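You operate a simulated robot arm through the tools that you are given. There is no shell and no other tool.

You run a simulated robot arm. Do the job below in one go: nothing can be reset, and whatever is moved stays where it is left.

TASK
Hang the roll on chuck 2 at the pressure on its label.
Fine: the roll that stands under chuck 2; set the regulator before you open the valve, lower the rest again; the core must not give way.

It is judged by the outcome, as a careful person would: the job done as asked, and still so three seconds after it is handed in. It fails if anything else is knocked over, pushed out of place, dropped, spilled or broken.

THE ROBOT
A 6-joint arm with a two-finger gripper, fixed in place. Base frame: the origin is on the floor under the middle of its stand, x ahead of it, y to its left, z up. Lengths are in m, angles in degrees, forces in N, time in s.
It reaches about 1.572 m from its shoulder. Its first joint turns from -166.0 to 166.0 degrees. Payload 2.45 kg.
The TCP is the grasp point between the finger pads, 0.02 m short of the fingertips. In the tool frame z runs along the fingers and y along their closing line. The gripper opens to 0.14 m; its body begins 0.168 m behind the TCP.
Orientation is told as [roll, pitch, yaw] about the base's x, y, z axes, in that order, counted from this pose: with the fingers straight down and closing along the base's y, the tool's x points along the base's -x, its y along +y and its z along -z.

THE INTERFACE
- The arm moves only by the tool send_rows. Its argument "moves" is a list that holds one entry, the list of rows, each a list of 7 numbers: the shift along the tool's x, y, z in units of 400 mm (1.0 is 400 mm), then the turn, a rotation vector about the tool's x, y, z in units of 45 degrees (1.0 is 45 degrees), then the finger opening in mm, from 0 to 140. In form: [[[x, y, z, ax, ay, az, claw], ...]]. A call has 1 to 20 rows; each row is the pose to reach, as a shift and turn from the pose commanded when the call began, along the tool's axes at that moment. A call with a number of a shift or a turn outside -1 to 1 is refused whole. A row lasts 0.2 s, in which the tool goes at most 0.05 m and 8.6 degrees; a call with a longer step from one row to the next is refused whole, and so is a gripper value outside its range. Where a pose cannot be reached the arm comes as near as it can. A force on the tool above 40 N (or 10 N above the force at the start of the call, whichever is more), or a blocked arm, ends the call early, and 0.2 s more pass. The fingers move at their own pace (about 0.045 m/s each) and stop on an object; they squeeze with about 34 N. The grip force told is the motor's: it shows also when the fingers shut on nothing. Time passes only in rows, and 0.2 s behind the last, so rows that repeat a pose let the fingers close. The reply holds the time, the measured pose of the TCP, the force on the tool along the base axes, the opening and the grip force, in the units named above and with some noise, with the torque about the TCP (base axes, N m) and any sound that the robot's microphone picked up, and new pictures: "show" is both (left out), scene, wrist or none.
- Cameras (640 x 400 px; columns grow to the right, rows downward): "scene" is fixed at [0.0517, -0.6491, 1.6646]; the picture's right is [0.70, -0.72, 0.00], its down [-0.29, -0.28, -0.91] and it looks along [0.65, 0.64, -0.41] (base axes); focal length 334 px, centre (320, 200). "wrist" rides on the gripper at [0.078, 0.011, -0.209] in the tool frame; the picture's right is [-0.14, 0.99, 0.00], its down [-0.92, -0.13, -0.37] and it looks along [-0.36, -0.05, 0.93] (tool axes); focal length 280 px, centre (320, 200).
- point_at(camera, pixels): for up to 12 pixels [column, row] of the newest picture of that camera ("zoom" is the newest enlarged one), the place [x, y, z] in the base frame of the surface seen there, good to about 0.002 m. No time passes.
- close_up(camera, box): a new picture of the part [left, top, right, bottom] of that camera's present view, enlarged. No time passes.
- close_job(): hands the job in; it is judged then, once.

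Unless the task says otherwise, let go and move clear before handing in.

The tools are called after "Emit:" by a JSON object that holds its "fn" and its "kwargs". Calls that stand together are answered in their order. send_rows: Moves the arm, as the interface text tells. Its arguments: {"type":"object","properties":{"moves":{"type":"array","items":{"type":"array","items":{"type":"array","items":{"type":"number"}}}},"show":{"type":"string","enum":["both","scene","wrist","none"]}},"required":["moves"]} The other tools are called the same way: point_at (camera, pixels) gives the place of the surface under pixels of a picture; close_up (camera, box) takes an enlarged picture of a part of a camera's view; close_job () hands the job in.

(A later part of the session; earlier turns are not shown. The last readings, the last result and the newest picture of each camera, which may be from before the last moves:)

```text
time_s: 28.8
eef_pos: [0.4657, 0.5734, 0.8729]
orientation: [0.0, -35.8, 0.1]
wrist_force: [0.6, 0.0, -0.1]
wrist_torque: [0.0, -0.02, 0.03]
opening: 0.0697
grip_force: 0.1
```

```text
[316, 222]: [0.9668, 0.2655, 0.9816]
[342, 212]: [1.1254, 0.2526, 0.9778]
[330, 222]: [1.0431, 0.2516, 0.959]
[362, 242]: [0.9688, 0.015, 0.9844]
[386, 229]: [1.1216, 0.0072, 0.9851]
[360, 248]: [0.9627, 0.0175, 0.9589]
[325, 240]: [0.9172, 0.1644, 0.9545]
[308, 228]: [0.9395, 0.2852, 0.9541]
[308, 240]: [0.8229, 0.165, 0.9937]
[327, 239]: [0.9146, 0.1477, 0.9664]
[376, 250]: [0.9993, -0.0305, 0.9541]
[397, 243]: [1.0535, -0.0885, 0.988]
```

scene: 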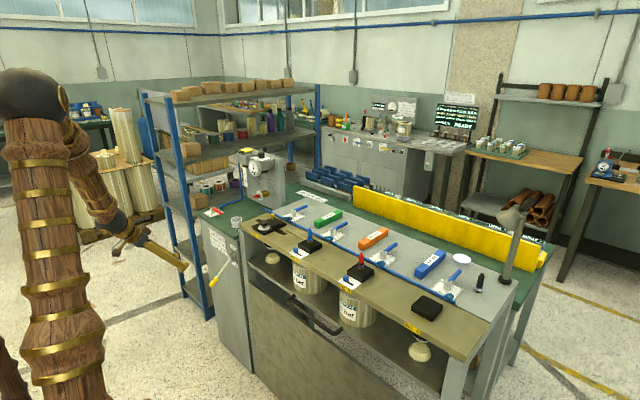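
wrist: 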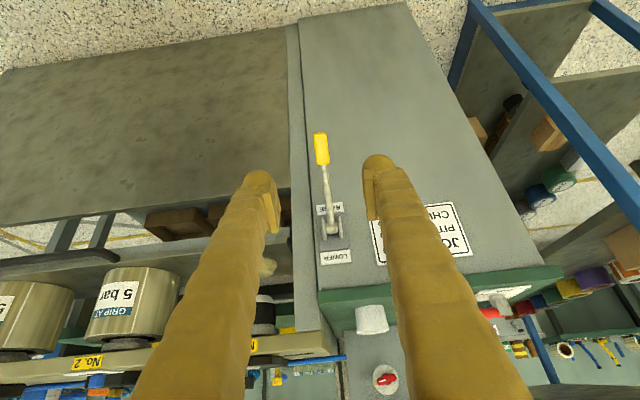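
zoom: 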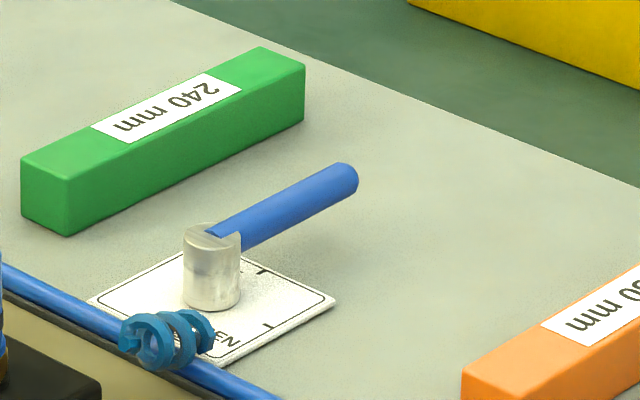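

In this zoom the hub top is at (213,235) and the handle tip at (350,172). I refine these points.

Emit:
{"fn": "point_at", "kwargs": {"camera": "zoom", "pixels": [[200, 235], [213, 240], [228, 244], [213, 290], [190, 260], [236, 270], [260, 215], [300, 195], [340, 175], [355, 180], [330, 200], [250, 240]]}}

Emit:
{"fn": "point_at", "kwargs": {"camera": "zoom", "pixels": [[25, 165], [70, 180], [70, 235], [260, 48], [305, 65], [300, 120], [465, 370], [500, 395], [175, 345], [260, 270], [268, 325], [40, 285]]}}

```text
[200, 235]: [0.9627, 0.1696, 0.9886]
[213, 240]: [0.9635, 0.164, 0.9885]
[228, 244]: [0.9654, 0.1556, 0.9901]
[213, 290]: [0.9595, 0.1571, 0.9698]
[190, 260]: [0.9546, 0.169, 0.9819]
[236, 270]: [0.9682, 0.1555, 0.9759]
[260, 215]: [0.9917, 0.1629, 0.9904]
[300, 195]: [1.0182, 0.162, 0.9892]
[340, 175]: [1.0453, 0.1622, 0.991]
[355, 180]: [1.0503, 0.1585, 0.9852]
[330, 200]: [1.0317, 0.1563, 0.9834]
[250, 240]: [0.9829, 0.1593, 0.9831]
```

```text
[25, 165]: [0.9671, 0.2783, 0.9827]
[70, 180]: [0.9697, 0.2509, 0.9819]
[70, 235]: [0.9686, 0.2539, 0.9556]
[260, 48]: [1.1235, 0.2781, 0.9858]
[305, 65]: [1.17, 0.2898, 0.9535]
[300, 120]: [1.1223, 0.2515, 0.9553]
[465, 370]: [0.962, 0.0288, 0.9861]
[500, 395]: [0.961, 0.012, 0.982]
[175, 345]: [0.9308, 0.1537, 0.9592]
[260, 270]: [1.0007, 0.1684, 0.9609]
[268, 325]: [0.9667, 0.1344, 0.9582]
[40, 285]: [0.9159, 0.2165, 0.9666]
```

Hub centre ≈ (0.967, 0.165), handle along +x at z≈0.984 with its tip at x≈1.055; OPEN is toward −y and the orange block begins at y≈0.03, so there is room. I move up and over with the tool straightened.

Emit:
{"fn": "send_rows", "kwargs": {"moves": [[[-0.0751, -0.0558, -0.0466, 0, 0.08, 0, 60], [-0.1502, -0.1115, -0.0932, 0, 0.16, 0, 60], [-0.2252, -0.1673, -0.1397, 0, 0.24, 0, 60], [-0.3003, -0.223, -0.1863, 0, 0.32, 0, 60], [-0.3754, -0.2788, -0.2329, 0, 0.4, 0, 60], [-0.4505, -0.3345, -0.2795, 0, 0.48, 0, 60], [-0.5256, -0.3903, -0.3261, 0, 0.56, 0, 60], [-0.6006, -0.446, -0.3726, 0, 0.64, 0, 60], [-0.6757, -0.5018, -0.4192, 0, 0.72, 0, 60], [-0.7508, -0.5575, -0.4658, 0, 0.798, 0, 60], [-0.7508, -0.5575, -0.4658, 0, 0.798, 0, 60]]]}}

```text
time_s: 31.2
eef_pos: [0.6018, 0.352, 1.1988]
orientation: [0.1, 0.1, 0.1]
wrist_force: [0.3, -0.3, 0.4]
wrist_torque: [0.02, -0.02, -0.02]
opening: 0.06
grip_force: 0.1
```

scene: 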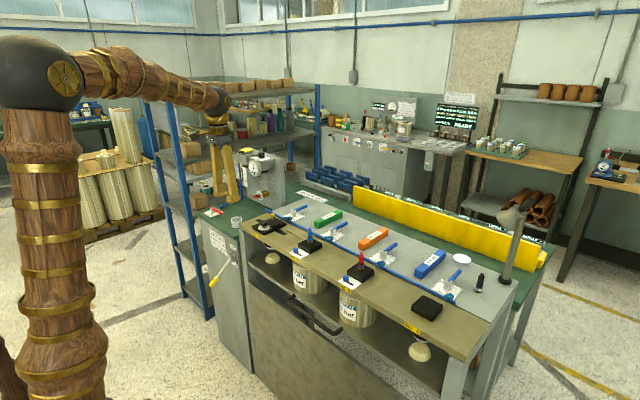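
wrist: 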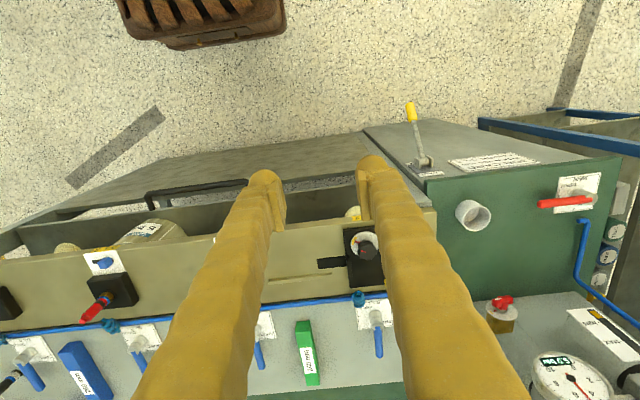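

I travel toward the valve at safe height.

Emit:
{"fn": "send_rows", "kwargs": {"moves": [[[-0.0911, -0.0519, 0.0139, 0, 0, 0, 50], [-0.1822, -0.1039, 0.0278, 0, 0, 0, 50], [-0.2733, -0.1558, 0.0417, 0, 0, 0, 50], [-0.3644, -0.2078, 0.0556, 0, 0, 0, 50], [-0.4556, -0.2597, 0.0694, 0, 0, 0, 50], [-0.5467, -0.3117, 0.0833, 0, 0, 0, 50], [-0.6378, -0.3636, 0.0972, 0, 0, 0, 50], [-0.7289, -0.4156, 0.1111, 0, 0, 0, 50], [-0.82, -0.4675, 0.125, 0, 0, 0, 50], [-0.82, -0.4675, 0.125, 0, 0, 0, 50]]]}}

Emit:
{"fn": "close_up", "kwargs": {"camera": "wrist", "box": [240, 130, 400, 230]}}

Emit:
{"fn": "close_up", "kwargs": {"camera": "scene", "box": [280, 180, 408, 260]}}

```text
time_s: 33.4
eef_pos: [0.93, 0.1646, 1.1497]
orientation: [0.0, 0.0, 0.1]
wrist_force: [-0.5, -0.1, -0.4]
wrist_torque: [0.01, 0.01, 0.01]
opening: 0.0499
grip_force: 0.0
```

scene: 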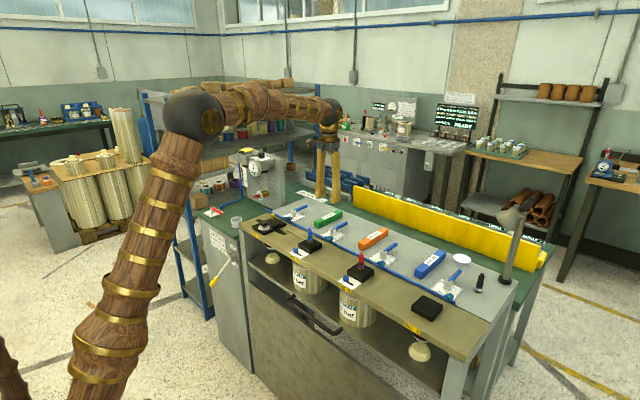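
wrist: 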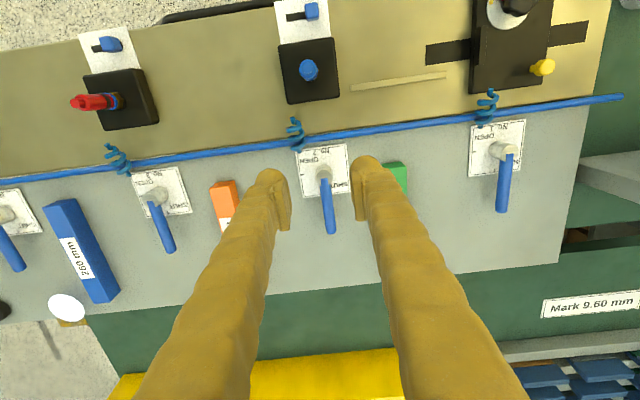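

```text
4.00 times, centred on (320, 180) of wrist
```

zoom: 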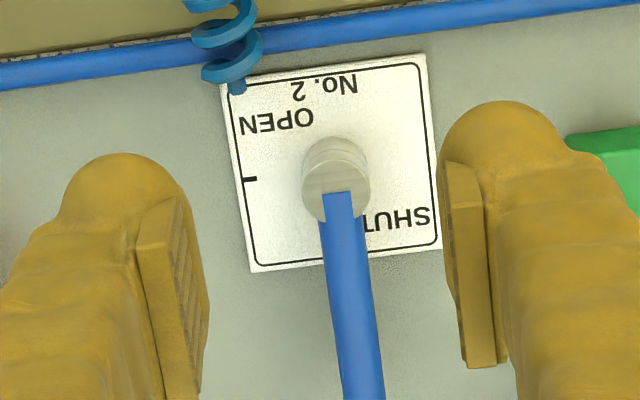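

```text
5.00 times, centred on (344, 220) of scene
```

zoom: 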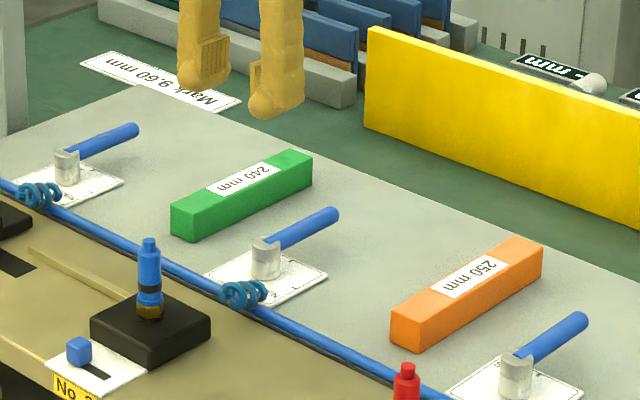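

The handle of valve No. 2 lies between the fingers (wrist 327,205). I verify its exact place from this viewpoint, and the coil's height.

Emit:
{"fn": "point_at", "kwargs": {"camera": "wrist", "pixels": [[324, 173], [318, 176], [331, 175], [326, 185], [328, 200], [330, 215], [331, 230], [325, 205], [333, 205], [297, 130], [297, 140], [295, 122]]}}

Emit:
{"fn": "point_at", "kwargs": {"camera": "wrist", "pixels": [[330, 136], [280, 140], [240, 147], [311, 180], [226, 186], [236, 190], [395, 166]]}}

```text
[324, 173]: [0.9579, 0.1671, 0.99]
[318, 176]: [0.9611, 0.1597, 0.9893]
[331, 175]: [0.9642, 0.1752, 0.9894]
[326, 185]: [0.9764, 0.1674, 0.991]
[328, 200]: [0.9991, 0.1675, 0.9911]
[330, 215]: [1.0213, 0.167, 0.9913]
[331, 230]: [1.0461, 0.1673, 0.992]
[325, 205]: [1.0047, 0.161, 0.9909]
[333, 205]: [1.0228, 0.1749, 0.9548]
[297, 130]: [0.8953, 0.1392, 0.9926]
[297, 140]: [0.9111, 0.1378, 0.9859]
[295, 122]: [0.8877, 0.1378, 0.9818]
```

```text
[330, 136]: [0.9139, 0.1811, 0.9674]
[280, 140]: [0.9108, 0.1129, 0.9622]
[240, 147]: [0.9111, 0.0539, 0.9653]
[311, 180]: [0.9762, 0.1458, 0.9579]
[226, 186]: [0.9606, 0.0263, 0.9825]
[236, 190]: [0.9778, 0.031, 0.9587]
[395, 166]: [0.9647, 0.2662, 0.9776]
```

The handle axis is y≈0.166 with its tip at x≈1.055; coil top reaches z 0.993 at x<0.93. I lower the fingers astride the handle near its end (x=1.036).

Emit:
{"fn": "send_rows", "kwargs": {"moves": [[[-0.1, 0.001, 0.05, 0, 0, 0, 50], [-0.2, 0.003, 0.1, 0, 0, 0, 50], [-0.265, 0.0035, 0.17, 0, 0, 0, 50], [-0.265, 0.0035, 0.27, 0, 0, 0, 50], [-0.265, 0.0035, 0.35, 0, 0, 0, 50], [-0.265, 0.0035, 0.385, 0, 0, 0, 50], [-0.265, 0.0035, 0.4, 0, 0, 0, 50], [-0.265, 0.0035, 0.4, 0, 0, 0, 50]]]}}

Emit:
{"fn": "close_up", "kwargs": {"camera": "wrist", "box": [240, 110, 400, 210]}}

Emit:
{"fn": "close_up", "kwargs": {"camera": "scene", "box": [304, 190, 384, 240]}}

```text
time_s: 35.2
eef_pos: [1.0366, 0.1677, 0.99]
orientation: [0.1, 0.0, 0.1]
wrist_force: [-0.1, 0.1, -0.7]
wrist_torque: [-0.03, -0.02, -0.03]
opening: 0.0501
grip_force: 0.0
```

scene: 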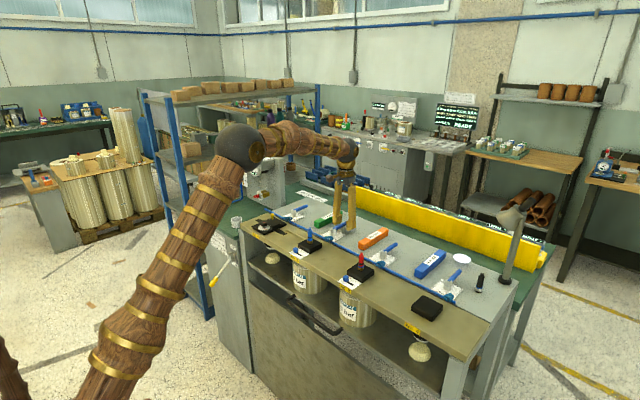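
wrist: 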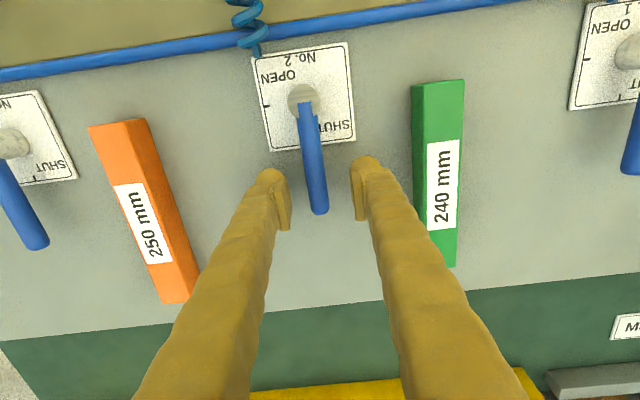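

```text
4.00 times, centred on (320, 160) of wrist
```

zoom: 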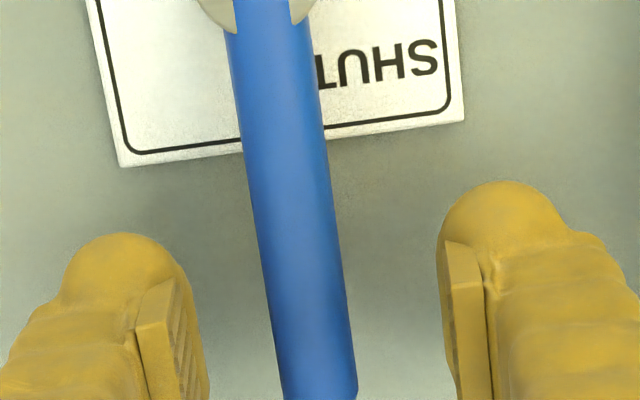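

```text
8.00 times, centred on (344, 215) of scene
```

zoom: 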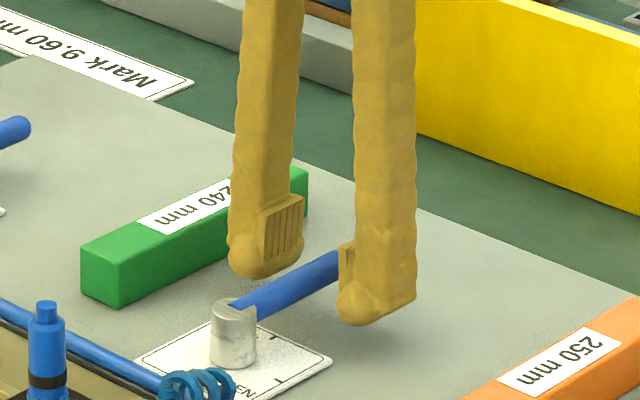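

The fingers straddle the handle at the right height. I close loosely to 22 mm first, then turn the handle clockwise about the hub (0.9665, 0.1665), the first 45°.

Emit:
{"fn": "send_rows", "kwargs": {"moves": [[[0, -0.003, 0, 0, 0, 0, 22], [0, -0.003, 0, 0, 0, 0, 22], [0, -0.003, 0, 0, 0, 0, 22], [0.0007, -0.0183, 0, 0, 0, 0.1111, 22], [0.0027, -0.0334, 0, 0, 0, 0.2222, 22], [0.006, -0.0483, 0, 0, 0, 0.3333, 22], [0.0106, -0.0629, 0, 0, 0, 0.4444, 22], [0.0164, -0.077, 0, 0, 0, 0.5556, 22], [0.0235, -0.0905, 0, 0, 0, 0.6667, 22], [0.0317, -0.1034, 0, 0, 0, 0.7778, 22], [0.041, -0.1155, 0, 0, 0, 0.8889, 22], [0.0513, -0.1268, 0, 0, 0, 1.0, 22], [0.0513, -0.1268, 0, 0, 0, 1.0, 22]]]}}

Emit:
{"fn": "close_up", "kwargs": {"camera": "scene", "box": [304, 190, 384, 240]}}

```text
time_s: 38.0
eef_pos: [1.0152, 0.1173, 0.9889]
orientation: [0.0, 0.0, -44.9]
wrist_force: [0.0, 0.6, 0.0]
wrist_torque: [0.0, 0.0, 0.0]
opening: 0.022
grip_force: 0.1
```

scene: 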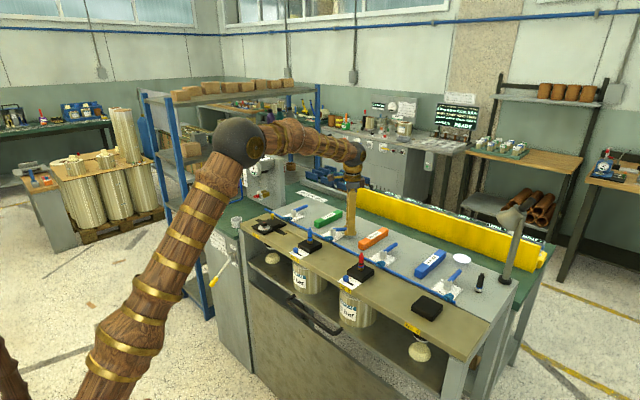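
wrist: 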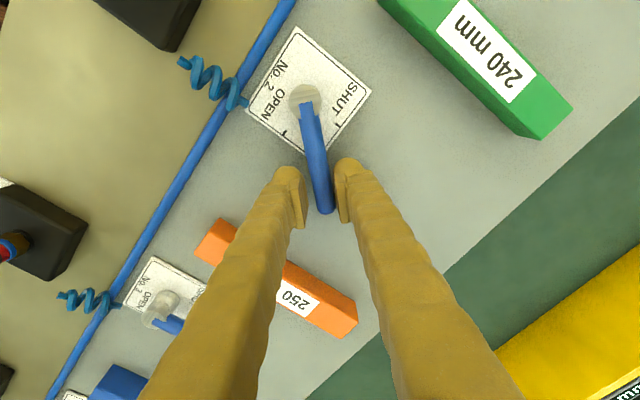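

```text
8.00 times, centred on (344, 215) of scene
```

zoom: 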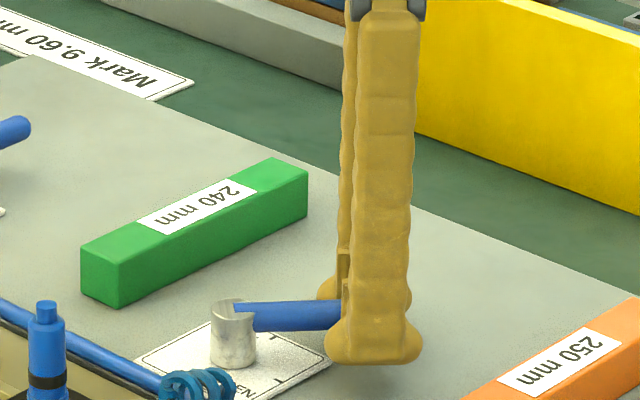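

The handle follows smoothly (now about 45°). I turn the second 45° with the same arc.

Emit:
{"fn": "send_rows", "kwargs": {"moves": [[[0.0007, -0.0153, 0, 0, 0, 0.1111, 22], [0.0027, -0.0304, 0, 0, 0, 0.2222, 22], [0.006, -0.0453, 0, 0, 0, 0.3333, 22], [0.0106, -0.0599, 0, 0, 0, 0.4444, 22], [0.0164, -0.074, 0, 0, 0, 0.5556, 22], [0.0235, -0.0875, 0, 0, 0, 0.6667, 22], [0.0317, -0.1004, 0, 0, 0, 0.7778, 22], [0.041, -0.1125, 0, 0, 0, 0.8889, 22], [0.0513, -0.1238, 0, 0, 0, 1.0, 22], [0.0513, -0.1238, 0, 0, 0, 1.0, 22]]]}}

Emit:
{"fn": "close_up", "kwargs": {"camera": "scene", "box": [304, 190, 384, 240]}}

Emit:
{"fn": "close_up", "kwargs": {"camera": "wrist", "box": [240, 70, 400, 230]}}

Emit:
{"fn": "close_up", "kwargs": {"camera": "scene", "box": [250, 230, 410, 330]}}

```text
time_s: 40.2
eef_pos: [0.9669, 0.0972, 0.9882]
orientation: [-0.1, 0.0, -90.0]
wrist_force: [0.9, 0.0, -0.6]
wrist_torque: [-0.01, 0.02, 0.0]
opening: 0.0221
grip_force: 0.1
```

scene: 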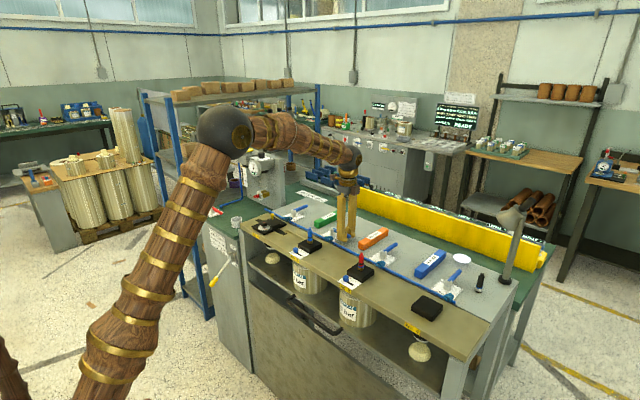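
wrist: 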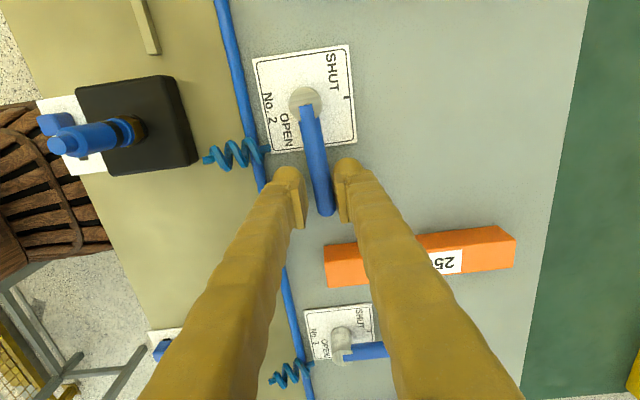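

```text
8.00 times, centred on (344, 215) of scene
```

zoom: 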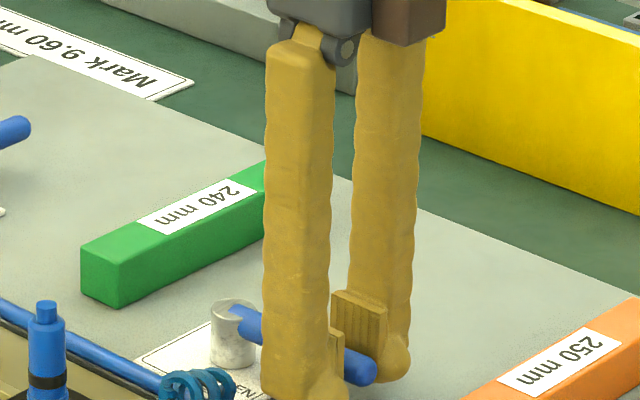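

```text
2.50 times, centred on (320, 150) of wrist
```

zoom: 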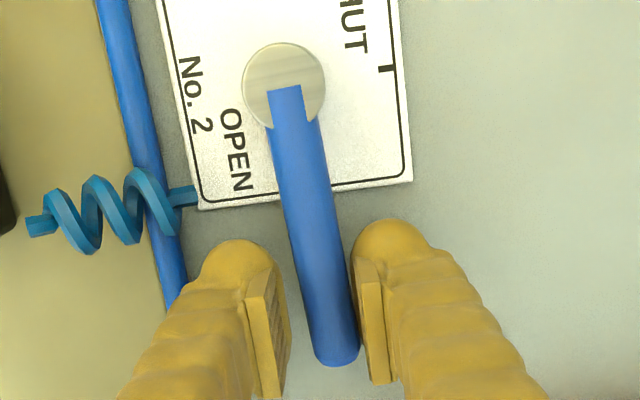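

```text
4.00 times, centred on (330, 280) of scene
```

zoom: 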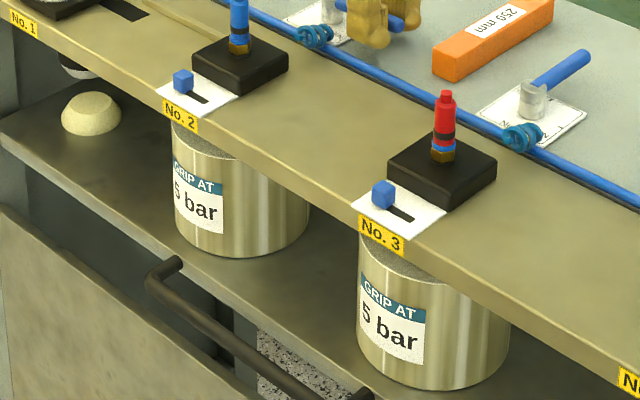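

The handle is almost at OPEN (trailing pad still has play). I close the fingers on the handle, which pushes it the last few degrees, then press slightly further toward the stop.

Emit:
{"fn": "send_rows", "kwargs": {"moves": [[[0, 0, 0, 0, 0, 0, 8], [0, 0, 0, 0, 0, 0, 8], [0, 0, 0, 0, 0, 0, 8], [0, 0, 0, 0, 0, 0, 8]]]}}

Emit:
{"fn": "close_up", "kwargs": {"camera": "wrist", "box": [240, 70, 400, 230]}}

Emit:
{"fn": "close_up", "kwargs": {"camera": "scene", "box": [280, 225, 344, 265]}}

```text
time_s: 41.2
eef_pos: [0.9654, 0.0968, 0.989]
orientation: [-0.1, 0.0, -89.9]
wrist_force: [-13.5, -1.3, 0.5]
wrist_torque: [-0.11, 0.1, 0.92]
opening: 0.0135
grip_force: 40.3
```

scene: 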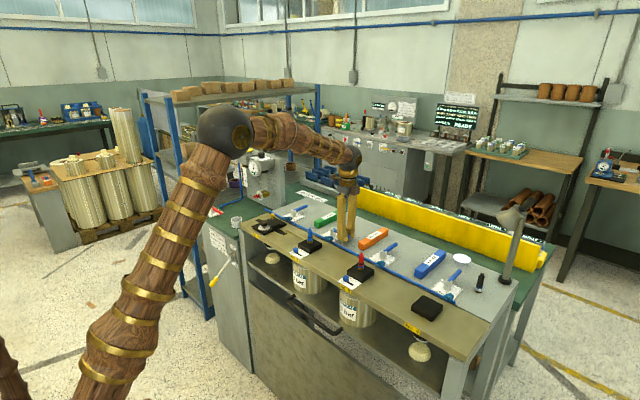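
wrist: 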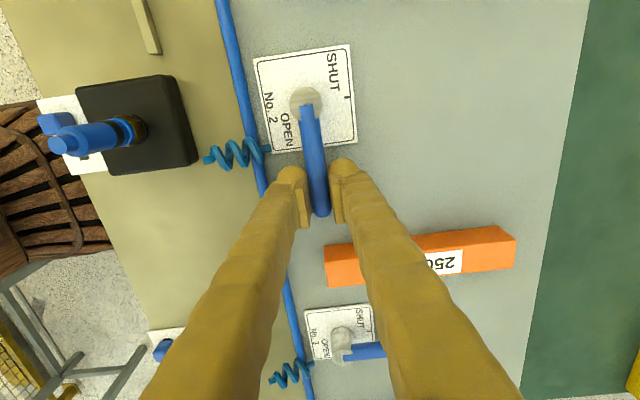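

```text
2.50 times, centred on (320, 150) of wrist
```

zoom: 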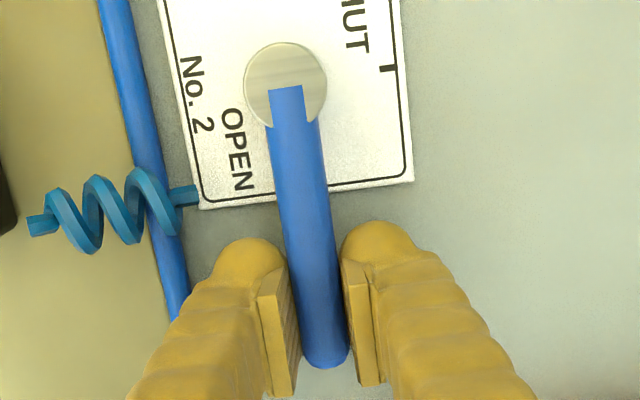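

```text
10.00 times, centred on (312, 245) of scene
```

zoom: 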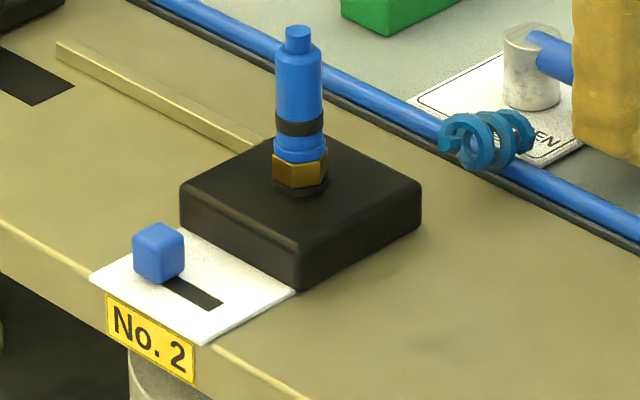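

The handle is gripped near −90° (OPEN). I press a few more degrees to be sure it is against its stop.

Emit:
{"fn": "send_rows", "kwargs": {"moves": [[[0.0001, -0.0061, 0, 0, 0, 0.0444, 8], [0.0002, -0.0122, 0, 0, 0, 0.0889, 8], [0.0002, -0.0122, 0, 0, 0, 0.0889, 8]]]}}

Emit:
{"fn": "close_up", "kwargs": {"camera": "wrist", "box": [240, 70, 400, 230]}}

Emit:
{"fn": "close_up", "kwargs": {"camera": "scene", "box": [280, 225, 344, 265]}}

```text
time_s: 42.0
eef_pos: [0.9629, 0.0964, 0.9887]
orientation: [0.1, 0.1, -93.8]
wrist_force: [36.8, 0.5, -17.4]
wrist_torque: [0.26, -0.26, 0.67]
opening: 0.0144
grip_force: 40.4
```

scene: 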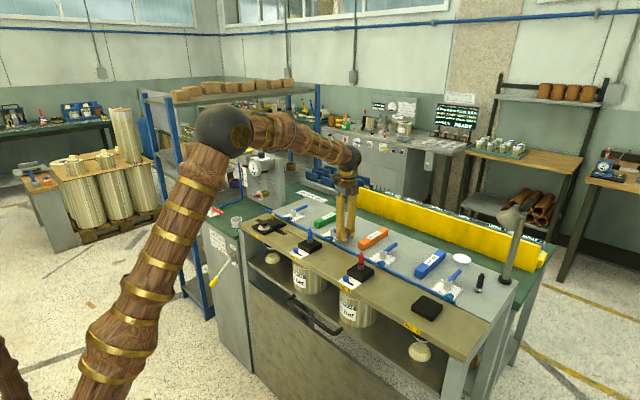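
wrist: 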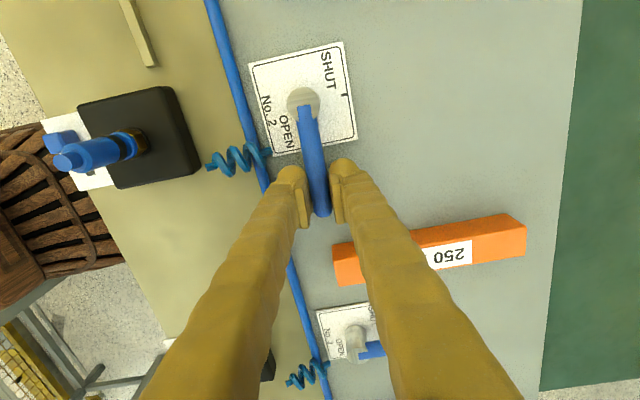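

```text
2.50 times, centred on (320, 150) of wrist
```

zoom: 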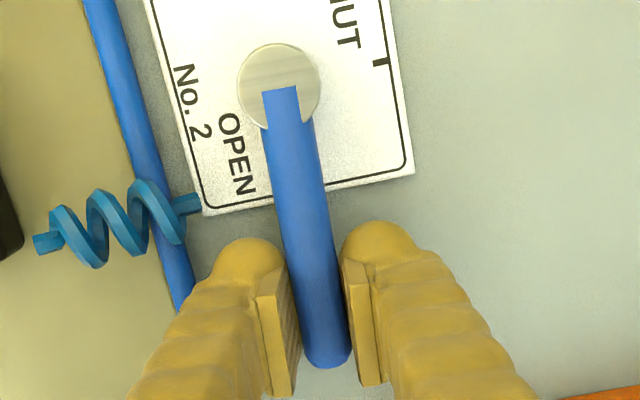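

```text
10.00 times, centred on (312, 245) of scene
```

zoom: 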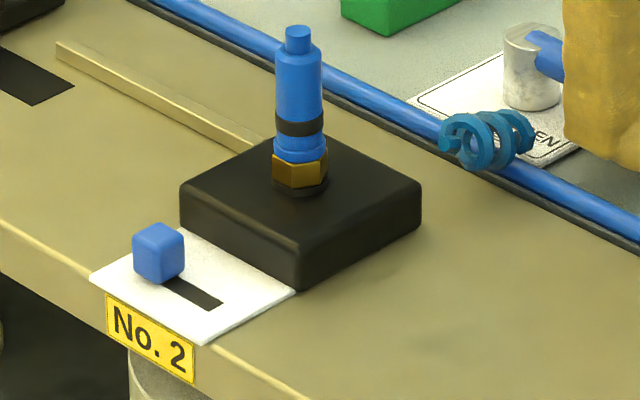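

The handle is against its OPEN stop (37 N). I ease back, open a little, and lift clear.

Emit:
{"fn": "send_rows", "kwargs": {"moves": [[[0.0002, 0.009, 0, 0, 0, -0.06, 8], [0.0002, 0.009, 0, 0, 0, -0.06, 24], [0.0002, 0.009, 0, 0, 0, -0.06, 24], [0.0002, 0.009, -0.04, 0, 0, -0.06, 24], [0.0002, 0.009, -0.12, 0, 0, -0.06, 24], [0.0002, 0.009, -0.22, 0, 0, -0.06, 30], [0.0002, 0.009, -0.32, 0, 0, -0.06, 40], [0.0002, 0.009, -0.42, 0, 0, -0.06, 50]]]}}

Emit:
{"fn": "close_up", "kwargs": {"camera": "scene", "box": [280, 200, 376, 260]}}

Emit:
{"fn": "close_up", "kwargs": {"camera": "scene", "box": [235, 145, 283, 175]}}

Emit:
{"fn": "close_up", "kwargs": {"camera": "scene", "box": [250, 230, 410, 330]}}

```text
time_s: 43.8
eef_pos: [0.9653, 0.0961, 1.1574]
orientation: [-0.2, 0.0, -91.2]
wrist_force: [0.0, 0.9, 0.7]
wrist_torque: [0.0, 0.02, 0.0]
opening: 0.05
grip_force: 0.0
```

scene: 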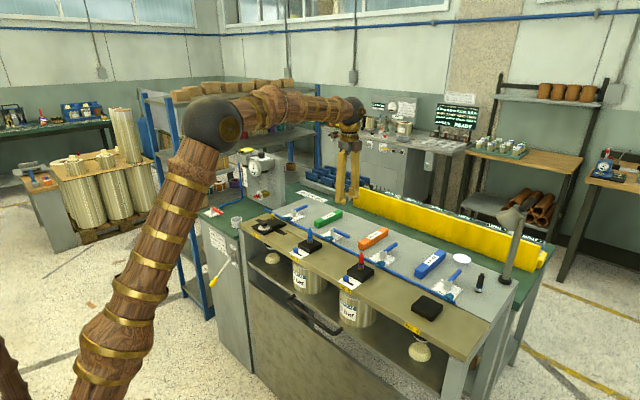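
wrist: 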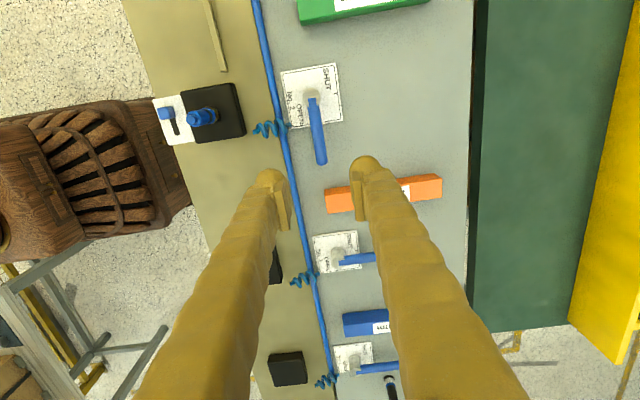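

```text
6.67 times, centred on (328, 230) of scene
```

zoom: 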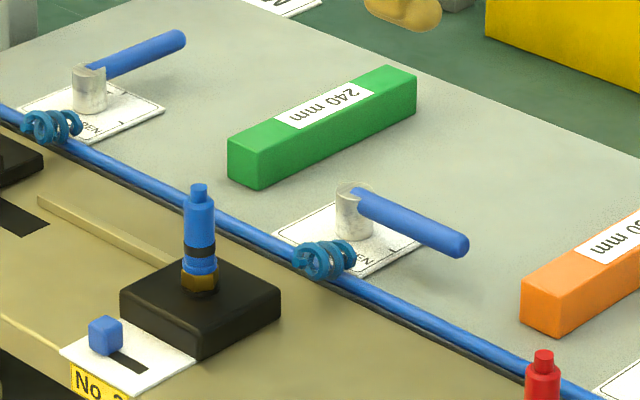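

```text
13.33 times, centred on (259, 160) of scene
```

zoom: 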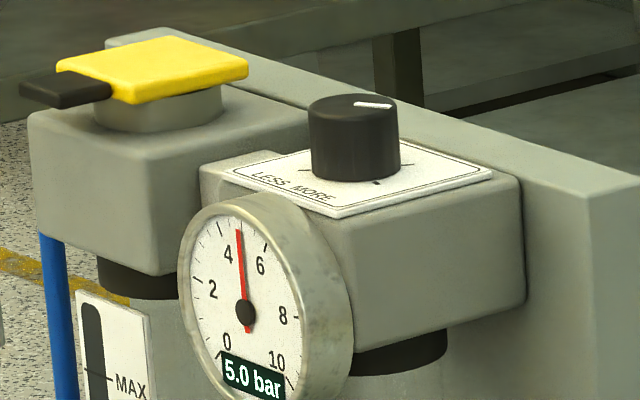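

```text
4.00 times, centred on (330, 280) of scene
```

zoom: 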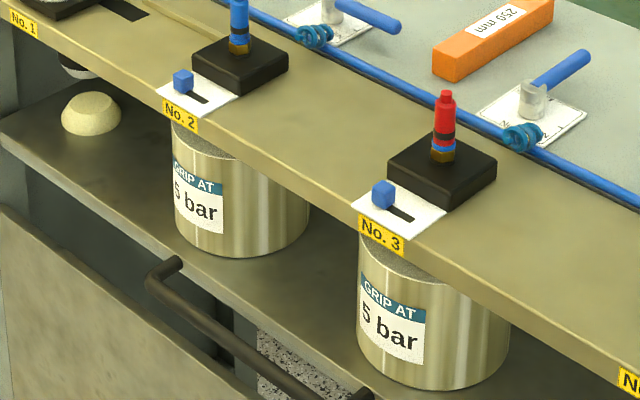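

Valve 2 is at OPEN and the gauge still reads 5.0 bar. I take a closer look at the chuck 2 plate with its blue slide (wrist 170,115) before going back to the lever.

Emit:
{"fn": "close_up", "kwargs": {"camera": "wrist", "box": [130, 70, 258, 150]}}

Emit:
{"fn": "close_up", "kwargs": {"camera": "wrist", "box": [270, 50, 366, 170]}}

Emit:
{"fn": "close_up", "kwargs": {"camera": "scene", "box": [288, 250, 328, 275]}}

```text
5.00 times, centred on (194, 110) of wrist
```

zoom: 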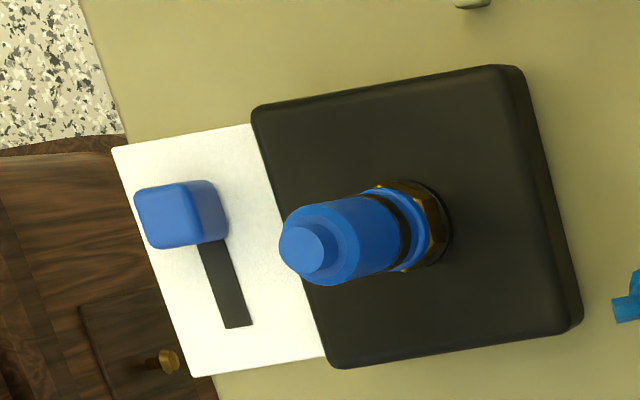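

```text
3.33 times, centred on (318, 110) of wrist
```

zoom: 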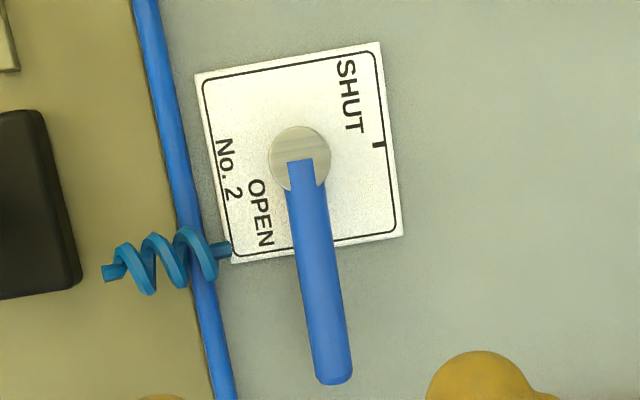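

```text
16.00 times, centred on (308, 262) of scene
```

zoom: 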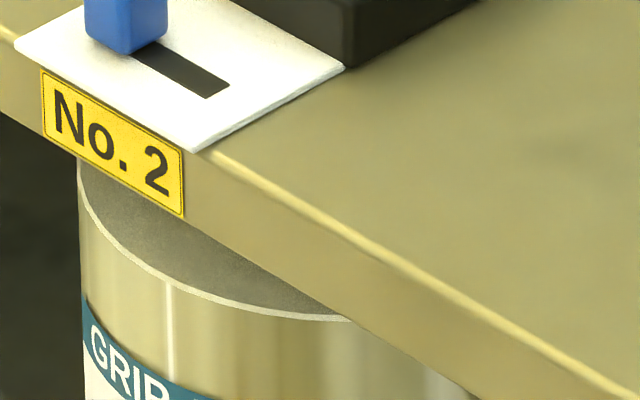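

Emit:
{"fn": "point_at", "kwargs": {"camera": "zoom", "pixels": [[200, 250], [130, 240], [250, 290], [300, 300], [100, 180], [200, 160], [330, 280], [420, 380]]}}

Emit:
{"fn": "point_at", "kwargs": {"camera": "scene", "pixels": [[268, 285], [300, 305], [340, 330], [290, 275], [420, 372]]}}

```text
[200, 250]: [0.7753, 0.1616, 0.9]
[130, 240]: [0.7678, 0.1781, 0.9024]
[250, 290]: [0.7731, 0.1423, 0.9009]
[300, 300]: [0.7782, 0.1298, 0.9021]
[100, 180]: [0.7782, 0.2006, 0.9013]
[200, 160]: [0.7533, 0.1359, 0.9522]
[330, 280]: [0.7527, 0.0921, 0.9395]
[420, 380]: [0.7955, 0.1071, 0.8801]
```

```text
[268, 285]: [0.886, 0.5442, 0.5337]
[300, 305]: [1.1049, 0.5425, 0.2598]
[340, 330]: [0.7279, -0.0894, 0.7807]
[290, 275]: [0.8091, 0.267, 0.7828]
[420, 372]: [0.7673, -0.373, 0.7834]
```

The roll has risen 70 mm onto chuck 2 (top at z 0.902). Now I return to the lever, first unwinding the tool's yaw while going back.

Emit:
{"fn": "send_rows", "kwargs": {"moves": [[[0.0513, -0.0761, -0.0179, 0, 0, -0.1667, 60], [0.1027, -0.1522, -0.0358, 0, 0, -0.3333, 60], [0.154, -0.2283, -0.0538, 0, 0, -0.5, 60], [0.2053, -0.3044, -0.0717, 0, 0, -0.6667, 60], [0.2567, -0.3805, -0.0896, 0, 0, -0.8333, 60], [0.308, -0.4566, -0.1075, 0, 0, -1.0, 60]]], "show": "none"}}

Emit:
{"fn": "send_rows", "kwargs": {"moves": [[[0.0916, -0.019, 0, 0, 0, -0.1667, 60], [0.1831, -0.038, 0, 0, 0, -0.3333, 60], [0.2747, -0.0571, 0, 0, 0, -0.5, 60], [0.3662, -0.0761, 0, 0, 0, -0.6667, 60], [0.4578, -0.0951, 0, 0, 0, -0.8333, 60], [0.5493, -0.1141, 0, 0, 0, -1.0, 60], [0.5493, -0.1141, 0, 0, 0, -1.0, 60]]]}}

```text
time_s: 45.2
eef_pos: [0.7853, 0.2226, 1.1994]
orientation: [-0.2, 0.1, -46.1]
wrist_force: [0.9, -0.6, 0.0]
wrist_torque: [-0.04, 0.04, 0.0]
opening: 0.0604
grip_force: 0.0
```

```text
time_s: 46.8
eef_pos: [0.5987, 0.35, 1.2003]
orientation: [0.0, 0.2, -1.1]
wrist_force: [0.0, 0.4, -0.4]
wrist_torque: [0.01, 0.03, -0.01]
opening: 0.0602
grip_force: 0.1
```

scene: 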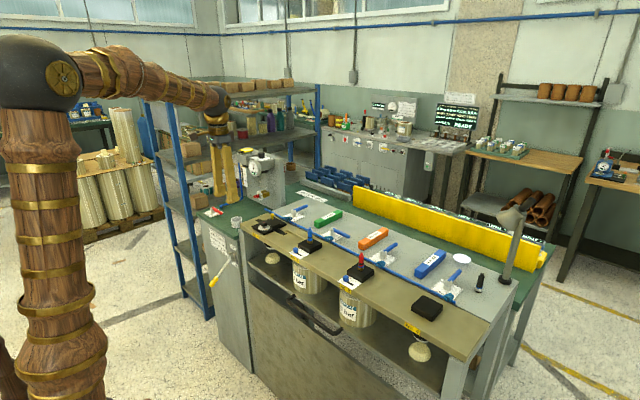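
wrist: 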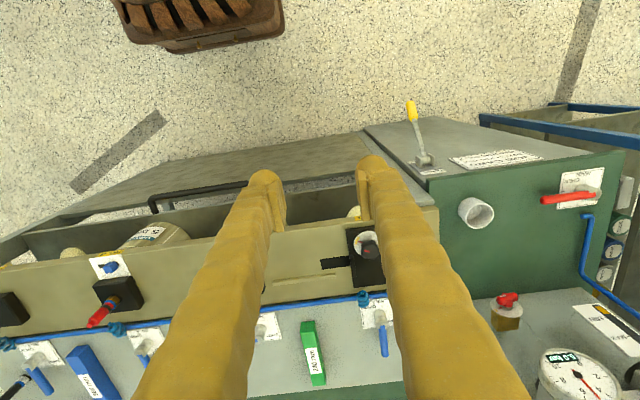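

I return to the standoff pose in front of the lever, tilted 36°.

Emit:
{"fn": "send_rows", "kwargs": {"moves": [[[0.0343, 0.0557, 0.0819, 0, -0.0798, -0.0024, 60], [0.0687, 0.1115, 0.1637, 0, -0.1596, -0.0049, 60], [0.103, 0.1672, 0.2456, 0, -0.2394, -0.0073, 60], [0.1373, 0.2229, 0.3274, 0, -0.3192, -0.0098, 60], [0.1717, 0.2787, 0.4093, 0, -0.399, -0.0122, 60], [0.206, 0.3344, 0.4911, 0, -0.4788, -0.0146, 60], [0.2403, 0.3901, 0.573, 0, -0.5586, -0.0171, 60], [0.2746, 0.4458, 0.6548, 0, -0.6384, -0.0195, 60], [0.309, 0.5016, 0.7367, 0, -0.7182, -0.022, 60], [0.3433, 0.5573, 0.8185, 0, -0.798, -0.0244, 60], [0.3433, 0.5573, 0.8185, 0, -0.798, -0.0244, 60]]]}}

Emit:
{"fn": "point_at", "kwargs": {"camera": "wrist", "pixels": [[320, 140], [321, 150], [322, 160], [326, 190], [330, 215]]}}

```text
time_s: 49.2
eef_pos: [0.4665, 0.5761, 0.8736]
orientation: [-0.5, -36.0, 0.2]
wrist_force: [-0.7, -0.1, -0.5]
wrist_torque: [0.02, 0.0, 0.01]
opening: 0.0598
grip_force: 0.0
```

scene: 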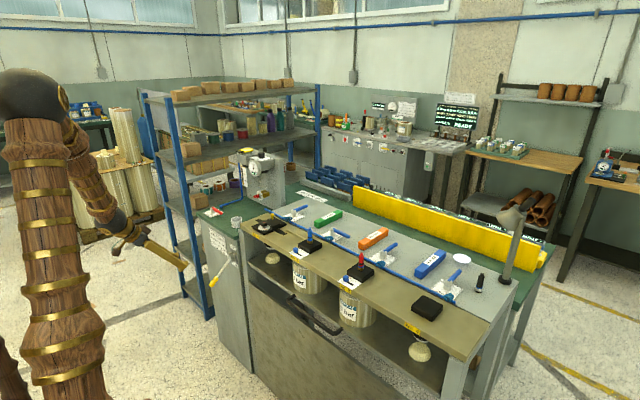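
wrist: 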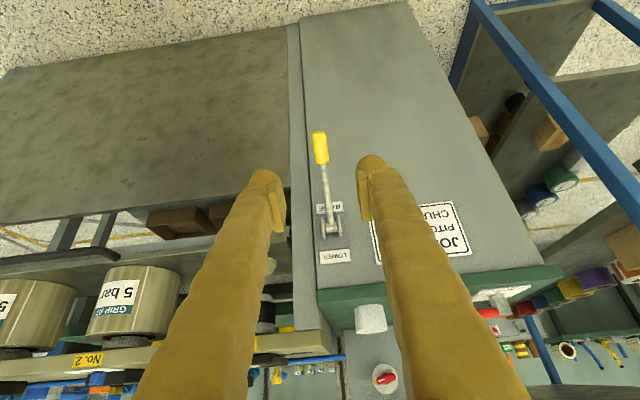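

```text
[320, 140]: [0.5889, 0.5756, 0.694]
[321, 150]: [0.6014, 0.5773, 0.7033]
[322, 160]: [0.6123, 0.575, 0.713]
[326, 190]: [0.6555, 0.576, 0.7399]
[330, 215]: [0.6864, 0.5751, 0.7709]
```

The handle is seen at (321,150), its axis about 43–45° down. I slide the open fingers over it and close.

Emit:
{"fn": "send_rows", "kwargs": {"moves": [[[0.0006, -0.0015, 0.1, 0, 0, 0, 60], [0.0013, -0.0015, 0.2, 0, 0, 0, 60], [0.0019, -0.0015, 0.3, 0, 0, 0, 60], [0.0026, -0.0015, 0.4, 0, 0, 0, 60], [0.0032, -0.0015, 0.5, 0, 0, 0, 60], [0.0038, -0.0015, 0.56, 0, 0, 0, 60], [0.0038, -0.0015, 0.5878, 0, 0, 0, 60], [0.0038, -0.0015, 0.5878, 0, 0, 0, 14], [0.0038, -0.0015, 0.5878, 0, 0, 0, 14], [0.0038, -0.0015, 0.5878, 0, 0, 0, 14], [0.0038, -0.0015, 0.5878, 0, 0, 0, 14]]]}}

Emit:
{"fn": "close_up", "kwargs": {"camera": "wrist", "box": [270, 150, 370, 250]}}

Emit:
{"fn": "close_up", "kwargs": {"camera": "scene", "box": [180, 240, 260, 290]}}

```text
time_s: 51.6
eef_pos: [0.6038, 0.5739, 0.6821]
orientation: [-0.4, -36.0, 0.0]
wrist_force: [1.8, 10.6, -3.1]
wrist_torque: [0.0, -0.02, -0.17]
opening: 0.0204
grip_force: 4.6
```

scene: 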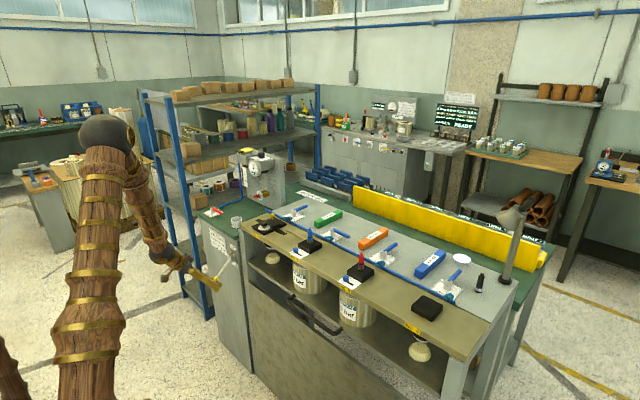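
wrist: 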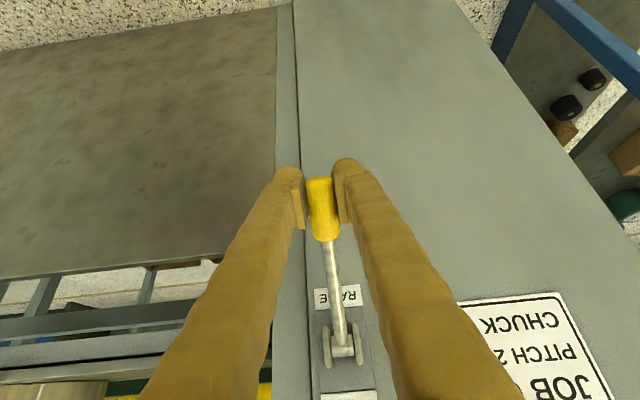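

```text
4.00 times, centred on (320, 200) of wrist
```

zoom: 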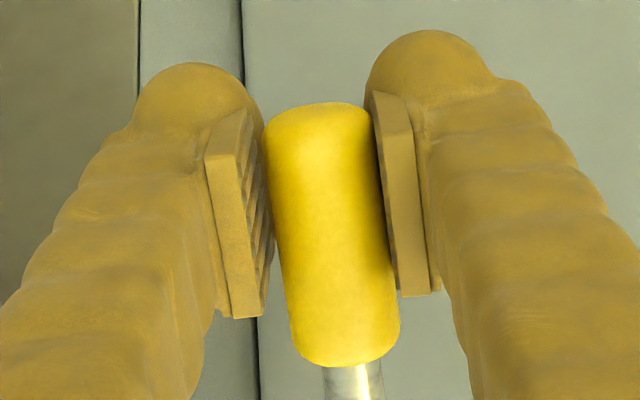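

```text
8.00 times, centred on (220, 265) of scene
```

zoom: 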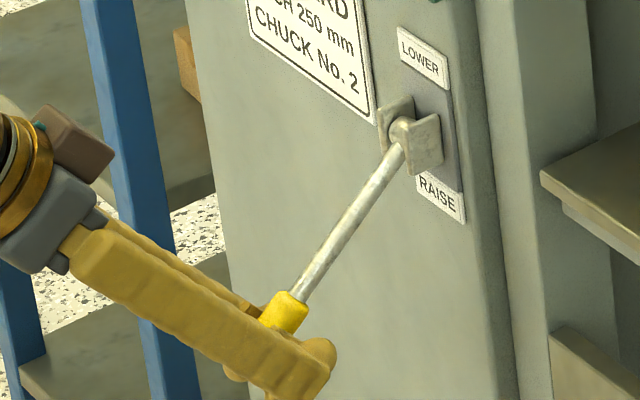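

The grip is closed on the handle (20.4 mm). I raise the lever slowly along its arc to −30° and then check whether roll 2 stays up.

Emit:
{"fn": "send_rows", "kwargs": {"moves": [[[0, 0, 0, 0, 0, 0, 14], [0, 0.0025, 0, 0, 0, 0, 14], [0.0012, 0.0025, -0.0085, 0, 0.0156, 0, 14], [0.0023, 0.0025, -0.017, 0, 0.031, 0, 14], [0.0032, 0.0025, -0.029, 0, 0.053, 0, 14], [0.004, 0.0025, -0.041, 0, 0.0755, 0, 14], [0.0039, 0.0025, -0.0532, 0, 0.0977, 0, 14], [0.0038, 0.0025, -0.0653, 0, 0.12, 0, 14], [0.003, 0.0025, -0.0774, 0, 0.142, 0, 14], [0.0023, 0.0025, -0.0895, 0, 0.164, 0, 14], [0.0023, 0.0025, -0.0895, 0, 0.164, 0, 14]]]}}

Emit:
{"fn": "close_up", "kwargs": {"camera": "scene", "box": [250, 230, 410, 330]}}

Emit:
{"fn": "point_at", "kwargs": {"camera": "scene", "pixels": [[290, 275], [300, 268], [340, 330], [350, 300], [313, 268]]}}

Emit:
{"fn": "close_up", "kwargs": {"camera": "scene", "box": [284, 255, 348, 295]}}

```text
time_s: 54.0
eef_pos: [0.5811, 0.5766, 0.7095]
orientation: [-0.4, -28.5, 0.0]
wrist_force: [0.2, 7.7, -3.1]
wrist_torque: [-0.02, -0.05, -0.01]
opening: 0.0195
grip_force: 23.6
```

scene: 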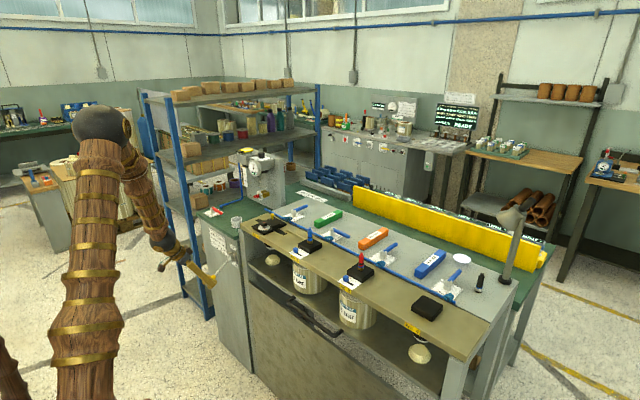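
wrist: 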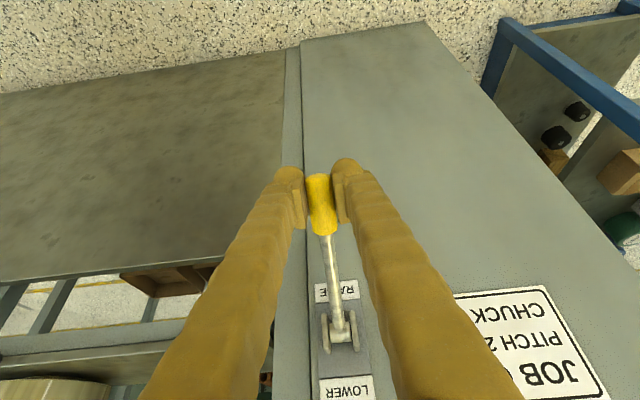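

```text
4.00 times, centred on (330, 280) of scene
```

zoom: 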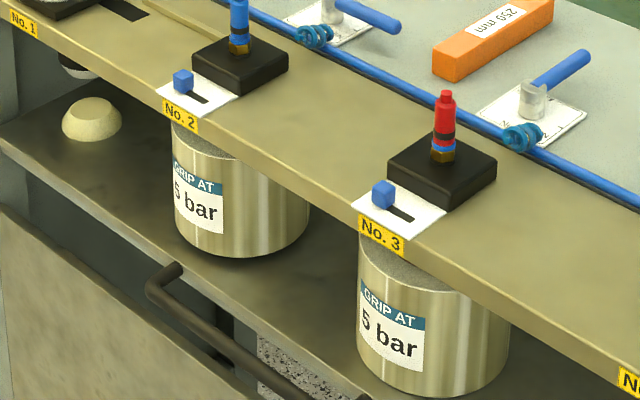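

```text
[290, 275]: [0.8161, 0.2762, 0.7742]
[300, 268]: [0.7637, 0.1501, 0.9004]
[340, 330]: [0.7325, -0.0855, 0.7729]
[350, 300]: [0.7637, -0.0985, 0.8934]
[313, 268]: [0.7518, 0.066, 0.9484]
```

```text
10.00 times, centred on (316, 275) of scene
```

zoom: 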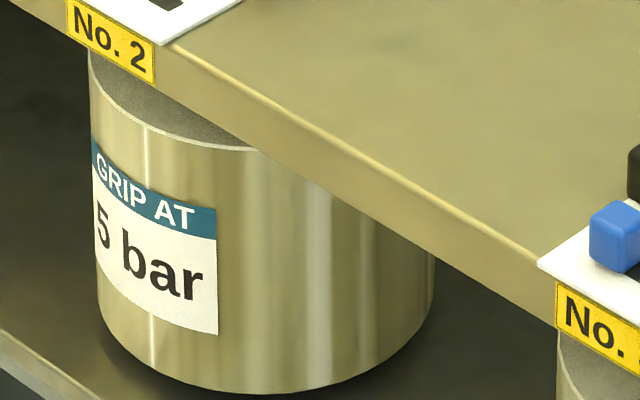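

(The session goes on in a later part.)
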